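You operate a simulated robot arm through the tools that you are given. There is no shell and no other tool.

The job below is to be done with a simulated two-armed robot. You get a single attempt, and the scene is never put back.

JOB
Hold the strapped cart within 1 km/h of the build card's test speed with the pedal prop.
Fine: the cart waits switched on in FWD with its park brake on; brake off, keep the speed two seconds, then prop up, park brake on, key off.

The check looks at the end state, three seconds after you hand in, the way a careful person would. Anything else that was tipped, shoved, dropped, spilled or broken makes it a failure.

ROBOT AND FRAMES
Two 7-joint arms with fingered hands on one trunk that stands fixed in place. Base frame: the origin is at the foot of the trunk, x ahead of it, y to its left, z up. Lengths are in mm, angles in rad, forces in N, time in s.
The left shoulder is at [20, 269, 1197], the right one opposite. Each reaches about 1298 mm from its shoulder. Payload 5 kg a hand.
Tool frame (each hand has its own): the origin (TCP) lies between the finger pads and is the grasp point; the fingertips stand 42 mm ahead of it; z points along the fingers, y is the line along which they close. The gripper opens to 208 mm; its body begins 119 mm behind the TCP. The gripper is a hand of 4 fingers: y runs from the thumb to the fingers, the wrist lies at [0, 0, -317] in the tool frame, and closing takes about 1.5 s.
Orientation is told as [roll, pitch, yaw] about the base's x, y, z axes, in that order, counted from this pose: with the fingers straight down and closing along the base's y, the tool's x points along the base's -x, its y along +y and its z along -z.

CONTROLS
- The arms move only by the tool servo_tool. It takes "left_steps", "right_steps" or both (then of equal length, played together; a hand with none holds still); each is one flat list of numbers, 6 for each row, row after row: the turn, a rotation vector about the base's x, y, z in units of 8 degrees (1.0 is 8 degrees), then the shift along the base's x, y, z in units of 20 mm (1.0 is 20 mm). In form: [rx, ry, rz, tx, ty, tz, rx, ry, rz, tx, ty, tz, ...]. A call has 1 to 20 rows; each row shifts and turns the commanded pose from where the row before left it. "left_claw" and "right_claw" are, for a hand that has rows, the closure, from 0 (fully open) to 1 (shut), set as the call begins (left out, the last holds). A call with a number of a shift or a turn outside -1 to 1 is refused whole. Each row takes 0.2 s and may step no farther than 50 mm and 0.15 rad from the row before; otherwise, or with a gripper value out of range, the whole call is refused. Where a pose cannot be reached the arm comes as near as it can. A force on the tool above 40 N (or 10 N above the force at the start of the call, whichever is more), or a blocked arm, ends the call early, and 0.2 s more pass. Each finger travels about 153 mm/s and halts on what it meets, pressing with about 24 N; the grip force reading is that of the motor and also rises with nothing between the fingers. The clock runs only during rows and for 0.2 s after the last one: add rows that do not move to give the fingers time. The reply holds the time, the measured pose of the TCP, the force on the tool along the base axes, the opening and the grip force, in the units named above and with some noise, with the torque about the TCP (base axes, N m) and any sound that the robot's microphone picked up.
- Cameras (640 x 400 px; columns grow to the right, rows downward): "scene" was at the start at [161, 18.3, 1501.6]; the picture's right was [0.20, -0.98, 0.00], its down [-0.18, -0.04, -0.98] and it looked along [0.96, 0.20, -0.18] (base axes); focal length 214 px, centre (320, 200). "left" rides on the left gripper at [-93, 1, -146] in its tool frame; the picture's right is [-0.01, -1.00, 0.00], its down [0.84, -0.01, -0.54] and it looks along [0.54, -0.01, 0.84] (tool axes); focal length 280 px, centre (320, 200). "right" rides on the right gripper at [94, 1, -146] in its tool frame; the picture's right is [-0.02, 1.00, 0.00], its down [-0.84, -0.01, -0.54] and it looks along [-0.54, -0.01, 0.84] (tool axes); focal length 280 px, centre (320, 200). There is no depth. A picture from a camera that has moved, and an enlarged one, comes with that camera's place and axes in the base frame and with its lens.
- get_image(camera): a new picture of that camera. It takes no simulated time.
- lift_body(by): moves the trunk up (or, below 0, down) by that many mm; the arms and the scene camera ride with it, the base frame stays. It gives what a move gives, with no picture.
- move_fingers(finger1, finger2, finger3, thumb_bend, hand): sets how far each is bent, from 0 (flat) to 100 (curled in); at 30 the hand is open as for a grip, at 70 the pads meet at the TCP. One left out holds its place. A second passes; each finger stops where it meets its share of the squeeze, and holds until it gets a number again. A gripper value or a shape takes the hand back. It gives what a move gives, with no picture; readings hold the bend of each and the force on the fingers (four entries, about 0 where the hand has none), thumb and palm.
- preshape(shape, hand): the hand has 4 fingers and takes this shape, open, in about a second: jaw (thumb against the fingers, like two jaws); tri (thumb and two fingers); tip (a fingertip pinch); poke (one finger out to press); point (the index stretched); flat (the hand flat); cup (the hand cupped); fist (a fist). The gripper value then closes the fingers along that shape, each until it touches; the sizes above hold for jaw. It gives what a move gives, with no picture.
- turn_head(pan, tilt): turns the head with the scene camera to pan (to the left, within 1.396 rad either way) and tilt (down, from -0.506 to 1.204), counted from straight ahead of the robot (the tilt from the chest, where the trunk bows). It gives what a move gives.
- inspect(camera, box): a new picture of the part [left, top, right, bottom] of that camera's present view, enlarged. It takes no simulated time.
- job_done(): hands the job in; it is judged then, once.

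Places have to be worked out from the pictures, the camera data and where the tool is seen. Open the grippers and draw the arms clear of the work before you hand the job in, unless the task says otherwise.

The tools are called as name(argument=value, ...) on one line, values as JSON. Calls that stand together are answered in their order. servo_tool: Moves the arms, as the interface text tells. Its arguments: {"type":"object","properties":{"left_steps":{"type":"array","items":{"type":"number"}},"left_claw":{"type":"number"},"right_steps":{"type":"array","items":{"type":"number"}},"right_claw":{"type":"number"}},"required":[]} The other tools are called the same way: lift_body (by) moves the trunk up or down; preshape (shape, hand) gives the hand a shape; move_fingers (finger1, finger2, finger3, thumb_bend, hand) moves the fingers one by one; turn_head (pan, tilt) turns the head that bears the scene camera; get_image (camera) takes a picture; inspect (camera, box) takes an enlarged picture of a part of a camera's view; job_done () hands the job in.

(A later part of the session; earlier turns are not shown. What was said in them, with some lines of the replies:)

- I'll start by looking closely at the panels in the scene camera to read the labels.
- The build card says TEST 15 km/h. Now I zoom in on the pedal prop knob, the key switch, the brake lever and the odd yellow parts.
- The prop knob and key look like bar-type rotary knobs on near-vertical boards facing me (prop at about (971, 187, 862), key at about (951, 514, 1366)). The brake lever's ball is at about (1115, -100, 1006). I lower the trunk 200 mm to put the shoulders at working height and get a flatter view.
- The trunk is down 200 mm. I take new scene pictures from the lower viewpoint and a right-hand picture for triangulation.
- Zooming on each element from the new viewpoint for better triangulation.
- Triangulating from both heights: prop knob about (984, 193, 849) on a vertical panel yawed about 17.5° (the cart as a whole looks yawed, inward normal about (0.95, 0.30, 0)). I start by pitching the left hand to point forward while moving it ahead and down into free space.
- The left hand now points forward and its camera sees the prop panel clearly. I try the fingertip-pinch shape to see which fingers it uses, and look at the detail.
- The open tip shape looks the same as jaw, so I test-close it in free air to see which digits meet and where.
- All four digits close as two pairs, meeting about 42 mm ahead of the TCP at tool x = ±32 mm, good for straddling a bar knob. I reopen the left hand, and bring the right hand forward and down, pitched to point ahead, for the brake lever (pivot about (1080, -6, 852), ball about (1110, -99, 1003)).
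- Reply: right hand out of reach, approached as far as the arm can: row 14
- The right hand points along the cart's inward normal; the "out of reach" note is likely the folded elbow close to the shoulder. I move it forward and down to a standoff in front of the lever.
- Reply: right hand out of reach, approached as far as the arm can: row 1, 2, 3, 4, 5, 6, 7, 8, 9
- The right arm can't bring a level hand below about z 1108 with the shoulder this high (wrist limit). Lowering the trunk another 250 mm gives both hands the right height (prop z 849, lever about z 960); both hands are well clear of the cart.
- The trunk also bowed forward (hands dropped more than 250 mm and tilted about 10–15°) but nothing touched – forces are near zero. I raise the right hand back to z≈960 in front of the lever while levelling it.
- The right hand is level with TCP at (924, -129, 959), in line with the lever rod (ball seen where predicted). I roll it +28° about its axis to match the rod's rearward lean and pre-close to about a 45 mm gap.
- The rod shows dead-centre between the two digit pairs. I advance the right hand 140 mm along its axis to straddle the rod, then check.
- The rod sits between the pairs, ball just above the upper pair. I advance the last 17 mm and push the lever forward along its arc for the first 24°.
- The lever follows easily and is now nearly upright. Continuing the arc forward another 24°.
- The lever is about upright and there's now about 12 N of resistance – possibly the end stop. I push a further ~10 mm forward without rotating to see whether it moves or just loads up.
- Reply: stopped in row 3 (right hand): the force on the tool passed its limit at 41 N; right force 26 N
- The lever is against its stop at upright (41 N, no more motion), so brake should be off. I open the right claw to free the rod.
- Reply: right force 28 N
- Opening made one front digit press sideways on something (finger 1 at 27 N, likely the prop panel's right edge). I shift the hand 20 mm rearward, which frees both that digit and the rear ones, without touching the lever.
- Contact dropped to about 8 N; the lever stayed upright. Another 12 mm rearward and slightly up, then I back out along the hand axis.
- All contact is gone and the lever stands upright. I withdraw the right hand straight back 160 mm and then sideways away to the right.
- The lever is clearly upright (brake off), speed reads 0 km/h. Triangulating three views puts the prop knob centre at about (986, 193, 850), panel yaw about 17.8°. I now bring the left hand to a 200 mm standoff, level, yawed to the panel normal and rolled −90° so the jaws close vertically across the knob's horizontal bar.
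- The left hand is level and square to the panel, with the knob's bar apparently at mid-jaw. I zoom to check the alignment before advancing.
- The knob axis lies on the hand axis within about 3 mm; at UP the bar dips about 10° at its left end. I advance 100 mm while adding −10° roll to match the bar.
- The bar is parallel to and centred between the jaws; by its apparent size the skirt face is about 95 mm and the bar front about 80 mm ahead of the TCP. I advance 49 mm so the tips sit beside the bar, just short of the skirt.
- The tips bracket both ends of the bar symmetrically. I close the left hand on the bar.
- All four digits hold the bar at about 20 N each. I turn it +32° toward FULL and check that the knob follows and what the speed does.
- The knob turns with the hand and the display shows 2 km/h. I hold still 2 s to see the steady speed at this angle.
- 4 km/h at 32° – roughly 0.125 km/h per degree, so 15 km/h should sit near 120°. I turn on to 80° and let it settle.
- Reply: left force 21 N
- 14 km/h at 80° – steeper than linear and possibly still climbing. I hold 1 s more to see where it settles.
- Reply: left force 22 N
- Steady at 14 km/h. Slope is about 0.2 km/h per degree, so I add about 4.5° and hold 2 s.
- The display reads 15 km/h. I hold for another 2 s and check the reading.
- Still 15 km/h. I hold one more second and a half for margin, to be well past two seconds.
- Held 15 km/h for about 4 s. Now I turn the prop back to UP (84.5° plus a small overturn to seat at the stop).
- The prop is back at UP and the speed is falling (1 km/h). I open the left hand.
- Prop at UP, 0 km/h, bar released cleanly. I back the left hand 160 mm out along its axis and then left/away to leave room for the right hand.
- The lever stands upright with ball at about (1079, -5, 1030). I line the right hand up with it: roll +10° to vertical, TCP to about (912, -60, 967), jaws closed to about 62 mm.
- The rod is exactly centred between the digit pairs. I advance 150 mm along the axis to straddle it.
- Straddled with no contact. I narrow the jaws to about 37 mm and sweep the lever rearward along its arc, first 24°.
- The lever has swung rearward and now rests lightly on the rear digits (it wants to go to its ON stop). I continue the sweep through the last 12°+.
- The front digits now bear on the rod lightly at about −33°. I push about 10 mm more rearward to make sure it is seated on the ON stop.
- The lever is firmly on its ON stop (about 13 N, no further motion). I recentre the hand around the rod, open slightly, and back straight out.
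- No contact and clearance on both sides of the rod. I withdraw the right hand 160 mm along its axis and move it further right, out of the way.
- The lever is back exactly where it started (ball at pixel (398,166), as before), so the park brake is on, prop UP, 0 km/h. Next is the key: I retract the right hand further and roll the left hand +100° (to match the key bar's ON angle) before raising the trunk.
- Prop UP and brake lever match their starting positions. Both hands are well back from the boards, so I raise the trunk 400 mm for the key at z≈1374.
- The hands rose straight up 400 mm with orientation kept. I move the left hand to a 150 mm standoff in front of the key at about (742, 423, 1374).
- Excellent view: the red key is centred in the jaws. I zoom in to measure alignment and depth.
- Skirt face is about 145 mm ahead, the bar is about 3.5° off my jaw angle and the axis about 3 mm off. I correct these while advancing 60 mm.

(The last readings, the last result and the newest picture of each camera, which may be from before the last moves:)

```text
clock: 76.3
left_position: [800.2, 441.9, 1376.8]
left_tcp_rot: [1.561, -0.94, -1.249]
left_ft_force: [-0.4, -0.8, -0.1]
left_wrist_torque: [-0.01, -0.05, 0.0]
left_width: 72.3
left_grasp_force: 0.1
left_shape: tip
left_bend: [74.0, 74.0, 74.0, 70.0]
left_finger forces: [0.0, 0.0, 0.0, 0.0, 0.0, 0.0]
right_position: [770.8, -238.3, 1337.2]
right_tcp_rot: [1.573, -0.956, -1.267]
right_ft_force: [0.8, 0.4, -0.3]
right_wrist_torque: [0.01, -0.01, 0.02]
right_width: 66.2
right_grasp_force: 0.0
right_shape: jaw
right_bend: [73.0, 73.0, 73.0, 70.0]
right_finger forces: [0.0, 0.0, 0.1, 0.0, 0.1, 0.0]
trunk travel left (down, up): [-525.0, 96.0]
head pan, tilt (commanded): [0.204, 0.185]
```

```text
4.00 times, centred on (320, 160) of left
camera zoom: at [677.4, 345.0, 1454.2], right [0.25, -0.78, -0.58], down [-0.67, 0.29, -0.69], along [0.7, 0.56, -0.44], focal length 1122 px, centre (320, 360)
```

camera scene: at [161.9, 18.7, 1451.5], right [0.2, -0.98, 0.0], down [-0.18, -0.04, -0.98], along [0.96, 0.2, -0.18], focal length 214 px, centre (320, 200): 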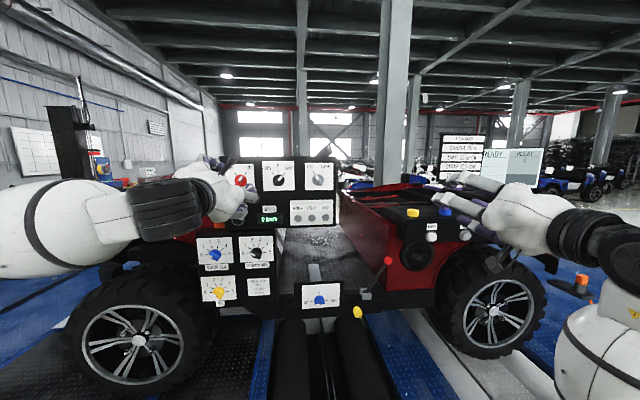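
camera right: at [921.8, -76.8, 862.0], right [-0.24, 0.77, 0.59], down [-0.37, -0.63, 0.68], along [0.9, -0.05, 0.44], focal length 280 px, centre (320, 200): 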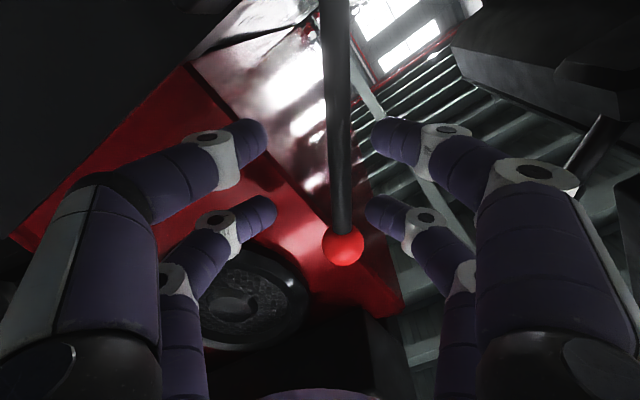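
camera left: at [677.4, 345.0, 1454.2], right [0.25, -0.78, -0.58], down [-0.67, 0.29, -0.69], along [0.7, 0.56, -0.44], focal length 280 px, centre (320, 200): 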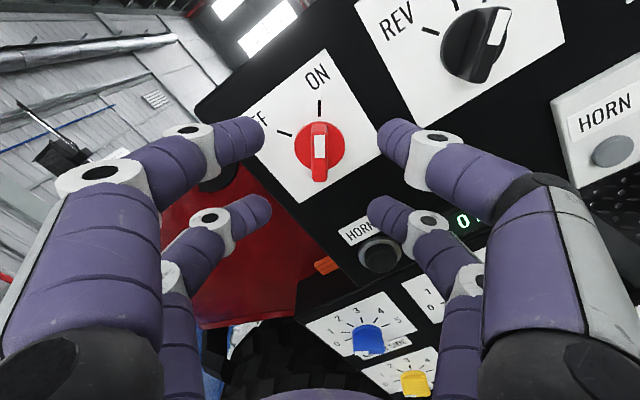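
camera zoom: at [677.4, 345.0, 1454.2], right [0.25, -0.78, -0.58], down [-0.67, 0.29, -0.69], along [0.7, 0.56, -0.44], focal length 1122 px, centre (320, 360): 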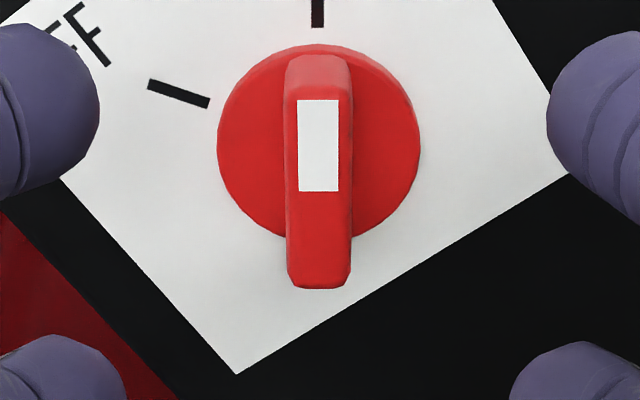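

Now well aligned (within 1 mm, bar parallel), skirt face about 89 mm ahead. I advance 43 mm to bring the tips beside the key bar.

servo_tool(left_steps=[0, 0, 0, 0.681, 0.221, 0, 0, 0, 0, 0.681, 0.221, 0, 0, 0, 0, 0.681, 0.221, 0])

inspect(camera="left", box=[220, 110, 420, 235])

```text
clock: 77.1
left_position: [839.2, 454.9, 1377.2]
left_tcp_rot: [1.562, -0.938, -1.25]
left_ft_force: [-0.9, 1.2, 0.8]
left_wrist_torque: [0.0, 0.05, 0.03]
left_width: 72.7
left_grasp_force: 0.1
left_shape: tip
left_bend: [74.0, 74.0, 74.0, 70.0]
left_finger forces: [0.0, 0.0, 0.2, 0.1, 0.0, 0.1]
right_position: [771.1, -238.9, 1338.0]
right_tcp_rot: [1.574, -0.957, -1.267]
right_ft_force: [1.0, 0.0, 0.0]
right_wrist_torque: [-0.01, -0.02, -0.02]
right_width: 66.3
right_grasp_force: 0.1
right_shape: jaw
right_bend: [73.0, 73.0, 73.0, 70.0]
right_finger forces: [0.0, 0.0, 0.0, 0.0, 0.1, 0.1]
trunk travel left (down, up): [-525.0, 96.0]
head pan, tilt (commanded): [0.204, 0.185]
```

```text
3.20 times, centred on (320, 172) of left
camera zoom: at [717.9, 357.3, 1454.7], right [0.25, -0.78, -0.58], down [-0.67, 0.3, -0.68], along [0.7, 0.56, -0.44], focal length 897 px, centre (320, 288)
```

zoom: 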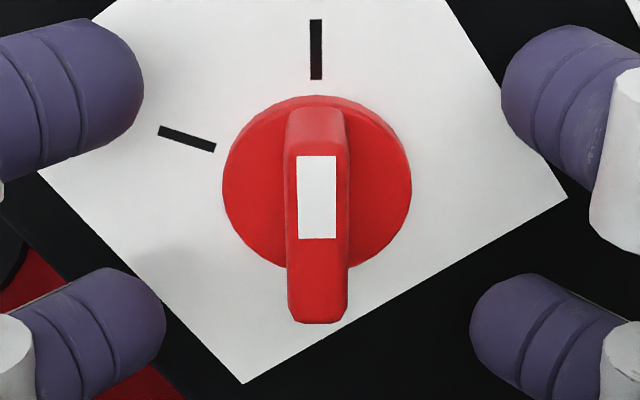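

The jaws bracket the key bar; a tiny correction (3 mm in, 1.8 mm along the bar) and I close.

servo_tool(left_steps=[0, 0, 0, 0.13, 0.095, -0.075])

servo_tool(left_steps=[0, 0, 0, 0, 0, 0, 0, 0, 0, 0, 0, 0, 0, 0, 0, 0, 0, 0, 0, 0, 0, 0, 0, 0], left_claw=1)

inspect(camera="left", box=[220, 110, 420, 235])

```text
clock: 77.5
left_position: [842.7, 456.0, 1376.1]
left_tcp_rot: [1.563, -0.941, -1.251]
left_ft_force: [0.3, 0.5, 0.3]
left_wrist_torque: [0.04, -0.04, -0.03]
left_width: 72.4
left_grasp_force: 0.0
left_shape: tip
left_bend: [74.0, 74.0, 74.0, 70.0]
left_finger forces: [0.0, 0.1, 0.0, 0.1, 0.0, 0.0]
right_position: [771.3, -238.3, 1338.3]
right_tcp_rot: [1.573, -0.957, -1.27]
right_ft_force: [-0.2, 0.8, 0.9]
right_wrist_torque: [-0.02, 0.01, 0.0]
right_width: 66.3
right_grasp_force: 0.1
right_shape: jaw
right_bend: [73.0, 73.0, 73.0, 70.0]
right_finger forces: [0.0, 0.1, 0.0, 0.1, 0.0, 0.1]
trunk travel left (down, up): [-525.0, 96.0]
head pan, tilt (commanded): [0.204, 0.185]
```

```text
clock: 78.5
left_position: [842.9, 455.2, 1378.0]
left_tcp_rot: [1.563, -0.941, -1.249]
left_ft_force: [9.3, 3.4, 5.6]
left_wrist_torque: [0.03, -0.18, -0.05]
left_width: 0.0
left_grasp_force: 24.3
left_shape: tip
left_bend: [70.0, 68.0, 68.0, 70.0]
left_finger forces: [21.3, 22.3, 22.6, 0.0, 0.0, 0.0]
right_position: [771.0, -238.7, 1337.8]
right_tcp_rot: [1.573, -0.957, -1.268]
right_ft_force: [0.4, -0.2, -0.5]
right_wrist_torque: [-0.01, 0.04, 0.01]
right_width: 66.6
right_grasp_force: 0.0
right_shape: jaw
right_bend: [73.0, 73.0, 73.0, 70.0]
right_finger forces: [0.0, 0.0, 0.0, 0.0, 0.0, 0.0]
trunk travel left (down, up): [-525.0, 96.0]
head pan, tilt (commanded): [0.204, 0.185]
```

```text
3.20 times, centred on (320, 172) of left
camera zoom: at [720.7, 359.4, 1453.7], right [0.25, -0.78, -0.58], down [-0.67, 0.29, -0.69], along [0.7, 0.56, -0.44], focal length 897 px, centre (320, 288)
```

zoom: 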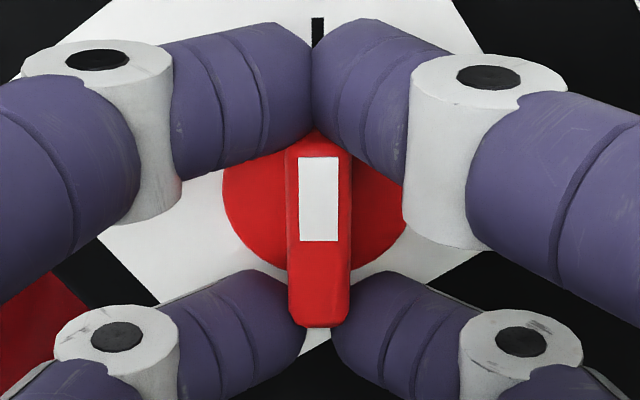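

The lower pair grips the bar but the upper pair just missed its end. I reopen, shift 2.5 mm along the bar and close again.

servo_tool(left_steps=[0, 0, 0, 0, 0, 0, 0, 0, 0, 0, 0, 0, 0, 0, 0, 0, 0, 0, 0, 0, 0, -0.023, 0.07, -0.1, 0, 0, 0, 0, 0, 0], left_claw=0.8)

inspect(camera="left", box=[220, 110, 420, 235])

```text
clock: 79.7
left_position: [841.5, 457.0, 1375.3]
left_tcp_rot: [1.564, -0.938, -1.249]
left_ft_force: [-0.6, 0.6, 0.6]
left_wrist_torque: [-0.01, 0.01, -0.01]
left_width: 41.4
left_grasp_force: 0.0
left_shape: tip
left_bend: [73.0, 73.0, 73.0, 70.0]
left_finger forces: [0.0, 0.0, 0.0, 0.0, 0.1, 0.1]
right_position: [770.5, -239.5, 1337.6]
right_tcp_rot: [1.574, -0.956, -1.269]
right_ft_force: [0.0, -0.3, 0.4]
right_wrist_torque: [-0.03, 0.03, 0.0]
right_width: 66.3
right_grasp_force: 0.1
right_shape: jaw
right_bend: [73.0, 73.0, 73.0, 70.0]
right_finger forces: [0.0, 0.0, 0.0, 0.0, 0.1, 0.0]
trunk travel left (down, up): [-525.0, 96.0]
head pan, tilt (commanded): [0.204, 0.185]
```

```text
3.20 times, centred on (320, 172) of left
camera zoom: at [719.5, 360.2, 1451.6], right [0.25, -0.78, -0.58], down [-0.67, 0.29, -0.69], along [0.7, 0.56, -0.44], focal length 897 px, centre (320, 288)
```

zoom: 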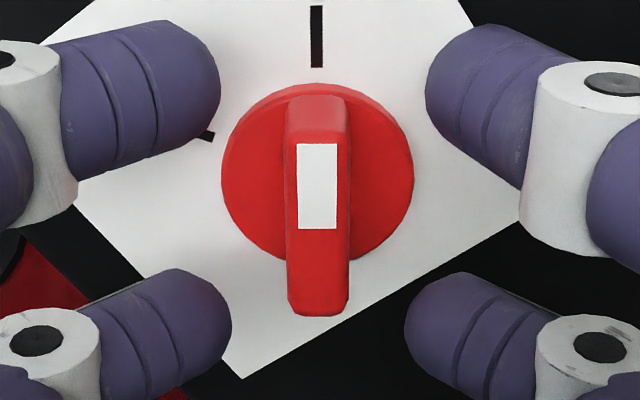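

Now the picture matches the prop grip exactly (skirt centre row ~172, 193 px wide). Closing.

servo_tool(left_steps=[0, 0, 0, 0, 0, 0, 0, 0, 0, 0, 0, 0, 0, 0, 0, 0, 0, 0, 0, 0, 0, 0, 0, 0], left_claw=1)

inspect(camera="left", box=[220, 110, 420, 235])

```text
clock: 80.7
left_position: [842.2, 457.5, 1374.1]
left_tcp_rot: [1.562, -0.941, -1.248]
left_ft_force: [6.7, 2.6, 0.6]
left_wrist_torque: [0.0, -0.02, -0.06]
left_width: 3.3
left_grasp_force: 23.8
left_shape: tip
left_bend: [71.0, 69.0, 70.0, 70.0]
left_finger forces: [21.5, 17.7, 18.0, 0.0, 18.5, 0.0]
right_position: [770.6, -238.9, 1337.0]
right_tcp_rot: [1.571, -0.957, -1.268]
right_ft_force: [-0.4, -0.3, 0.1]
right_wrist_torque: [0.01, 0.01, -0.02]
right_width: 66.0
right_grasp_force: 0.1
right_shape: jaw
right_bend: [73.0, 73.0, 73.0, 70.0]
right_finger forces: [0.1, 0.0, 0.0, 0.1, 0.0, 0.1]
trunk travel left (down, up): [-525.0, 96.0]
head pan, tilt (commanded): [0.204, 0.185]
```

```text
3.20 times, centred on (320, 172) of left
camera zoom: at [720.4, 360.7, 1451.1], right [0.25, -0.78, -0.58], down [-0.67, 0.29, -0.69], along [0.7, 0.56, -0.44], focal length 897 px, centre (320, 288)
```

zoom: 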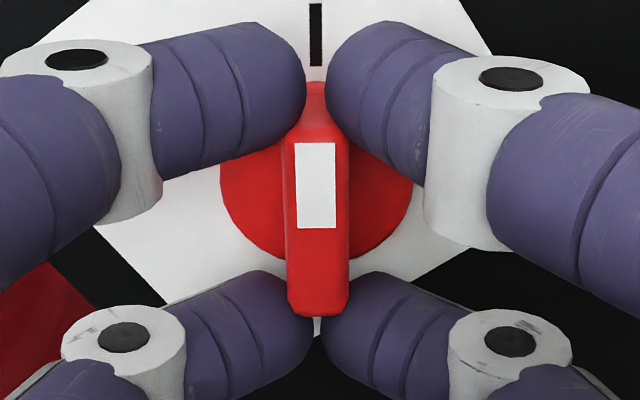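

All four digits now hold the key. I turn it −71° (counter-clockwise) to OFF.

servo_tool(left_steps=[-0.951, -0.309, 0, 0, 0, 0, -0.951, -0.309, 0, 0, 0, 0, -0.951, -0.309, 0, 0, 0, 0, -0.951, -0.309, 0, 0, 0, 0, -0.951, -0.309, 0, 0, 0, 0, -0.951, -0.309, 0, 0, 0, 0, -0.951, -0.309, 0, 0, 0, 0, -0.951, -0.309, 0, 0, 0, 0, -0.84, -0.273, 0, 0, 0, 0, 0, 0, 0, 0, 0, 0])

get_image(camera="left")

inspect(camera="left", box=[220, 110, 420, 235])

inspect(camera="scene", box=[200, 150, 360, 250])

```text
clock: 82.9
left_position: [842.5, 456.5, 1374.0]
left_tcp_rot: [-1.565, -0.959, 1.876]
left_ft_force: [9.7, -0.8, 4.8]
left_wrist_torque: [0.43, -0.09, -0.11]
left_width: 3.0
left_grasp_force: 24.3
left_shape: tip
left_bend: [71.0, 70.0, 70.0, 70.0]
left_finger forces: [24.3, 19.2, 20.9, 0.0, 23.4, 0.1]
right_position: [771.0, -239.1, 1337.4]
right_tcp_rot: [1.573, -0.956, -1.268]
right_ft_force: [0.3, -0.8, 0.3]
right_wrist_torque: [-0.03, 0.01, -0.02]
right_width: 66.3
right_grasp_force: 0.1
right_shape: jaw
right_bend: [73.0, 73.0, 73.0, 70.0]
right_finger forces: [0.1, 0.0, 0.1, 0.1, 0.0, 0.1]
trunk travel left (down, up): [-525.0, 96.0]
head pan, tilt (commanded): [0.204, 0.185]
```

```text
taken
camera left: at [686.5, 464.6, 1450.5], right [0.25, -0.77, 0.59], down [-0.36, -0.63, -0.68], along [0.9, -0.04, -0.44], focal length 280 px, centre (320, 200)
```

left: 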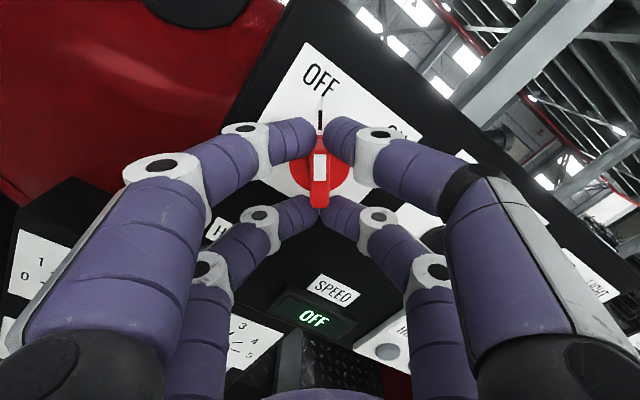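

```text
3.20 times, centred on (320, 172) of left
camera zoom: at [686.5, 464.6, 1450.5], right [0.25, -0.77, 0.59], down [-0.36, -0.63, -0.68], along [0.9, -0.04, -0.44], focal length 897 px, centre (320, 288)
```

zoom: 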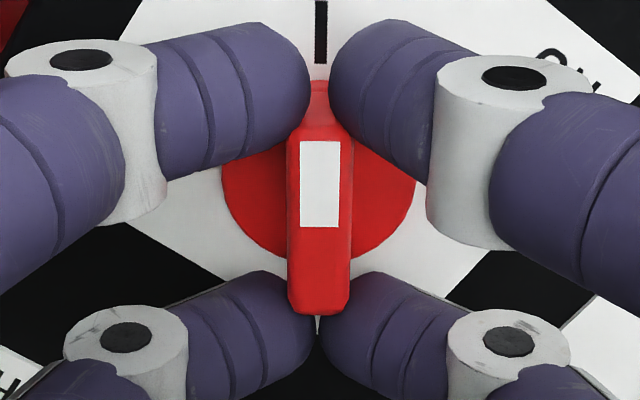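

```text
4.00 times, centred on (280, 200) of scene
camera zoom: at [162.3, 18.1, 1451.5], right [0.2, -0.98, 0.0], down [-0.18, -0.04, -0.98], along [0.96, 0.2, -0.18], focal length 858 px, centre (480, 200)
```

zoom: 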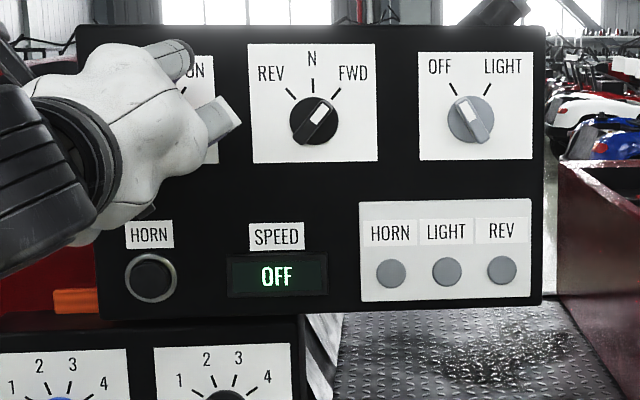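

The display reads OFF and the pointer is at the OFF tick. I open the left hand and check the key stays.

servo_tool(left_steps=[0, 0, 0, 0, 0, 0, 0, 0, 0, 0, 0, 0, 0, 0, 0, 0, 0, 0, 0, 0, 0, 0, 0, 0], left_claw=0.65)

inspect(camera="left", box=[220, 110, 420, 235])

```text
clock: 83.9
left_position: [841.8, 456.9, 1374.1]
left_tcp_rot: [-1.567, -0.96, 1.875]
left_ft_force: [-0.4, 0.0, 0.9]
left_wrist_torque: [-0.03, -0.03, 0.0]
left_width: 72.7
left_grasp_force: 0.0
left_shape: tip
left_bend: [74.0, 74.0, 74.0, 70.0]
left_finger forces: [0.0, 0.0, 0.0, 0.0, 0.0, 0.0]
right_position: [772.1, -237.3, 1337.9]
right_tcp_rot: [1.572, -0.957, -1.268]
right_ft_force: [-0.1, -0.3, 0.2]
right_wrist_torque: [0.0, -0.01, 0.02]
right_width: 66.2
right_grasp_force: 0.1
right_shape: jaw
right_bend: [73.0, 73.0, 73.0, 70.0]
right_finger forces: [0.0, 0.1, 0.0, 0.0, 0.0, 0.0]
trunk travel left (down, up): [-525.0, 96.0]
head pan, tilt (commanded): [0.204, 0.185]
```

```text
3.20 times, centred on (320, 172) of left
camera zoom: at [686.3, 464.9, 1450.4], right [0.25, -0.77, 0.58], down [-0.36, -0.63, -0.68], along [0.9, -0.04, -0.44], focal length 897 px, centre (320, 288)
```

zoom: 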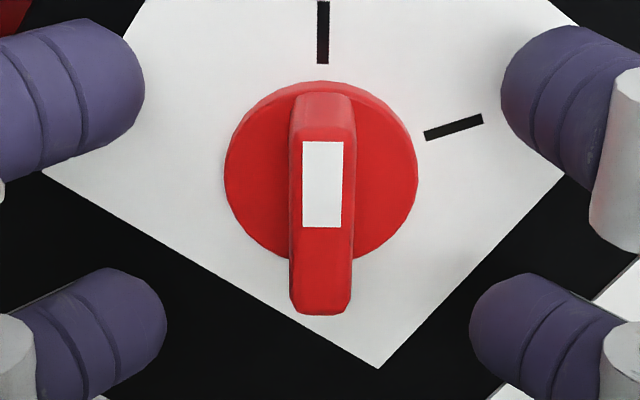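

The key stays pointed at OFF. I draw the left hand straight back 200 mm, then open it fully; the right hand is opened and drawn back as well.

servo_tool(left_steps=[0, 0, 0, -0.951, -0.309, 0, 0, 0, 0, -0.951, -0.309, 0, 0, 0, 0, -0.951, -0.309, 0, 0, 0, 0, -0.951, -0.309, 0, 0, 0, 0, -0.951, -0.309, 0, 0, 0, 0, -0.951, -0.309, 0, 0, 0, 0, -0.951, -0.309, 0, 0, 0, 0, -0.951, -0.309, 0, 0, 0, 0, -0.951, -0.309, 0, 0, 0, 0, -0.951, -0.309, 0])

servo_tool(left_steps=[0, 0, 0, -0.4, 0, 0, 0, 0, 0, -0.4, 0, 0, 0, 0, 0, -0.4, 0, 0, 0, 0, 0, 0, 0, 0, 0, 0, 0, 0, 0, 0, 0, 0, 0, 0, 0, 0, 0, 0, 0, 0, 0, 0, 0, 0, 0, 0, 0, 0], right_steps=[0, 0, 0, -0.6, -0.2, 0, 0, 0, 0, -0.6, -0.2, 0, 0, 0, 0, -0.6, -0.2, 0, 0, 0, 0, 0, 0, 0, 0, 0, 0, 0, 0, 0, 0, 0, 0, 0, 0, 0, 0, 0, 0, 0, 0, 0, 0, 0, 0, 0, 0, 0], left_claw=0, right_claw=0)

get_image(camera="scene")

inspect(camera="scene", box=[200, 150, 360, 250])

inspect(camera="scene", box=[290, 230, 450, 330])

inspect(camera="scene", box=[390, 120, 560, 226])

```text
clock: 86.1
left_position: [650.1, 396.0, 1374.7]
left_tcp_rot: [-1.565, -0.96, 1.879]
left_ft_force: [-0.9, 0.3, 0.2]
left_wrist_torque: [-0.03, -0.02, 0.01]
left_width: 72.2
left_grasp_force: 0.0
left_shape: tip
left_bend: [74.0, 74.0, 74.0, 70.0]
left_finger forces: [0.0, 0.0, 0.1, 0.0, 0.0, 0.0]
right_position: [771.1, -238.2, 1337.2]
right_tcp_rot: [1.573, -0.956, -1.27]
right_ft_force: [0.0, -0.2, -0.5]
right_wrist_torque: [0.0, -0.02, 0.0]
right_width: 66.2
right_grasp_force: 0.1
right_shape: jaw
right_bend: [73.0, 73.0, 73.0, 70.0]
right_finger forces: [0.0, 0.0, 0.0, 0.1, 0.0, 0.0]
trunk travel left (down, up): [-525.0, 96.0]
head pan, tilt (commanded): [0.204, 0.185]
```

```text
clock: 87.9
left_position: [627.4, 394.5, 1375.2]
left_tcp_rot: [-1.565, -0.961, 1.877]
left_ft_force: [-0.9, 0.1, 1.0]
left_wrist_torque: [-0.01, 0.04, 0.04]
left_width: 207.7
left_grasp_force: 0.0
left_shape: tip
left_bend: [30.0, 30.0, 30.0, 30.0]
left_finger forces: [0.0, 0.1, 0.0, 0.1, 0.0, 0.0]
right_position: [735.3, -251.2, 1336.9]
right_tcp_rot: [1.574, -0.958, -1.269]
right_ft_force: [-0.2, -0.9, 0.1]
right_wrist_torque: [-0.01, 0.03, -0.02]
right_width: 207.7
right_grasp_force: 0.2
right_shape: jaw
right_bend: [30.0, 30.0, 30.0, 30.0]
right_finger forces: [0.0, 0.0, 0.0, 0.0, 0.0, 0.0]
trunk travel left (down, up): [-525.0, 96.0]
head pan, tilt (commanded): [0.204, 0.185]
```

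```text
taken
camera scene: at [161.6, 18.2, 1451.5], right [0.2, -0.98, 0.0], down [-0.18, -0.04, -0.98], along [0.96, 0.2, -0.18], focal length 214 px, centre (320, 200)
```

scene: 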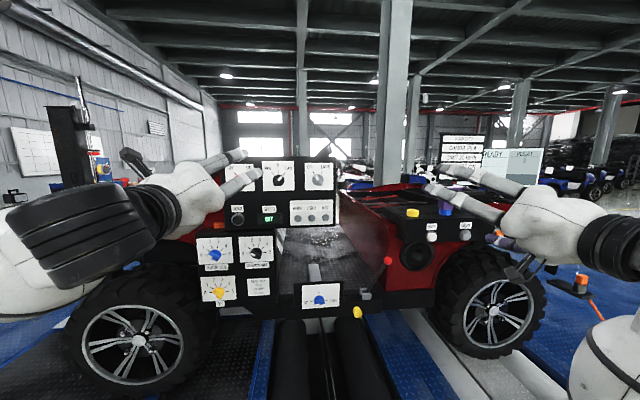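

```text
4.00 times, centred on (280, 200) of scene
camera zoom: at [161.6, 18.2, 1451.5], right [0.2, -0.98, 0.0], down [-0.18, -0.04, -0.98], along [0.96, 0.2, -0.18], focal length 858 px, centre (480, 200)
```

zoom: 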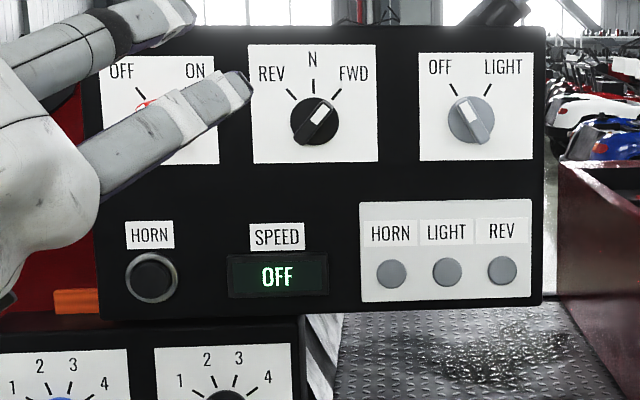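

```text
4.00 times, centred on (370, 280) of scene
camera zoom: at [161.6, 18.2, 1451.5], right [0.2, -0.98, 0.0], down [-0.18, -0.04, -0.98], along [0.96, 0.2, -0.18], focal length 858 px, centre (120, -120)
```

zoom: 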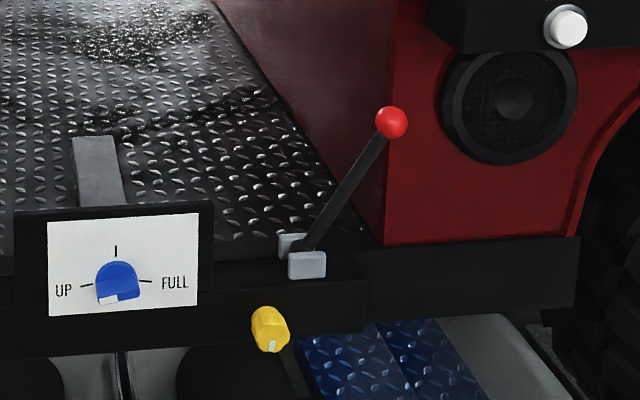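

```text
3.76 times, centred on (475, 173) of scene
camera zoom: at [161.6, 18.2, 1451.5], right [0.2, -0.98, 0.0], down [-0.18, -0.04, -0.98], along [0.96, 0.2, -0.18], focal length 807 px, centre (-264, 302)
```

zoom: 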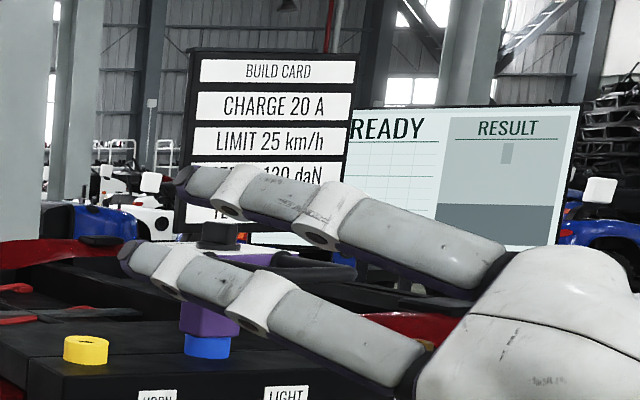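

Everything reads as wanted: display OFF, prop at UP, lever at ON. I draw both arms back a little more and take a last look at the key with the left camera.

servo_tool(left_steps=[0, 0, 0, -0.6, 0.2, 0, 0, 0, 0, -0.6, 0.2, 0, 0, 0, 0, -0.6, 0.2, 0, 0, 0, 0, -0.6, 0.2, 0], right_steps=[0, 0, 0, -0.9, -0.5, 0, 0, 0, 0, -0.9, -0.5, 0, 0, 0, 0, -0.9, -0.5, 0, 0, 0, 0, -0.9, -0.5, 0])

get_image(camera="left")

get_image(camera="scene")

```text
clock: 88.9
left_position: [602.8, 407.3, 1394.2]
left_tcp_rot: [-1.565, -0.961, 1.874]
left_ft_force: [-0.2, -0.7, 0.8]
left_wrist_torque: [0.0, 0.06, -0.03]
left_width: 207.7
left_grasp_force: 0.1
left_shape: tip
left_bend: [30.0, 30.0, 30.0, 30.0]
left_finger forces: [0.1, 0.1, 0.0, 0.0, 0.0, 0.0]
left hand out of reach, approached as far as the arm can: row 2, 3, 4
right_position: [661.6, -290.9, 1338.6]
right_tcp_rot: [1.575, -0.954, -1.268]
right_ft_force: [-0.1, 0.3, -0.3]
right_wrist_torque: [-0.01, 0.0, 0.0]
right_width: 208.1
right_grasp_force: 0.0
right_shape: jaw
right_bend: [30.0, 30.0, 30.0, 30.0]
right_finger forces: [0.0, 0.0, 0.0, 0.0, 0.1, 0.0]
trunk travel left (down, up): [-525.0, 96.0]
head pan, tilt (commanded): [0.204, 0.185]
```

```text
taken
camera left: at [445.6, 414.7, 1471.1], right [0.25, -0.77, 0.58], down [-0.36, -0.63, -0.68], along [0.9, -0.04, -0.44], focal length 280 px, centre (320, 200)
```

left: 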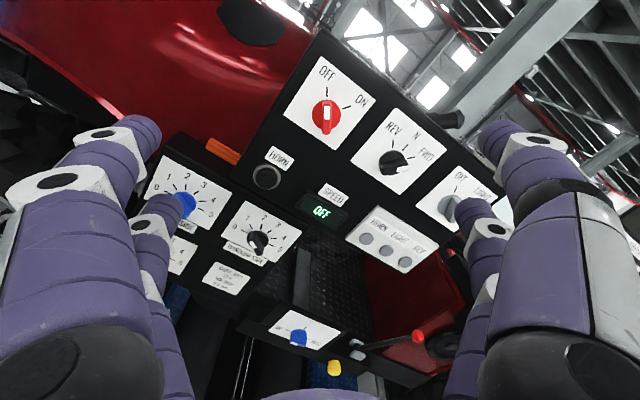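

```text
taken
camera scene: at [161.1, 18.0, 1451.7], right [0.2, -0.98, 0.0], down [-0.18, -0.04, -0.98], along [0.96, 0.2, -0.18], focal length 214 px, centre (320, 200)
```

scene: 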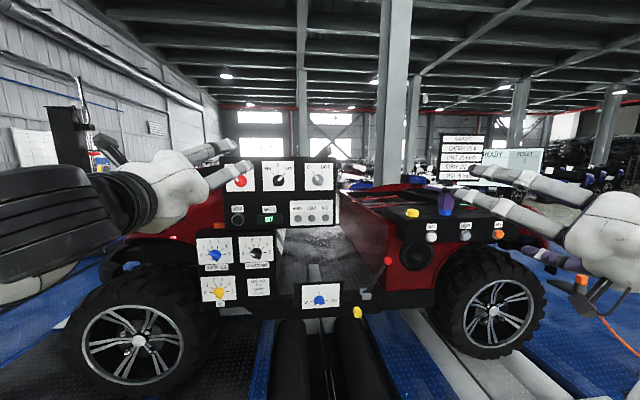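

Key points to OFF with the display reading OFF. The prop is UP, the park brake lever is back on its ON stop, FWD is unchanged, and both hands are open and clear of the cart. Nothing else was moved, so I hand in.

job_done()

```text
The job is handed in.
```

The cart held the build card's test speed of 15 km/h for about four seconds on the pedal prop, and I've handed the job in. The verdict hasn't come back.

- **Run:** I took the park brake off first, with the prop still up. Then I turned the prop until the SPEED display read 15 km/h, and it stayed at 15 for the whole hold.
- **Shutdown:** I turned the prop back to UP and the display dropped to 0 km/h. Then I put the park brake lever back on its original stop and turned the key to OFF. The SPEED display now reads OFF.
- **End state:** FWD is still selected. Both hands are open and drawn back from the cart.

While I was freeing the right hand from the brake lever, one finger pressed sideways at about 27 N, probably on the edge of the prop panel. I backed it off straight away, and the panel and lever showed no movement afterwards. Nothing looks tipped, shoved or dropped in the final pictures.
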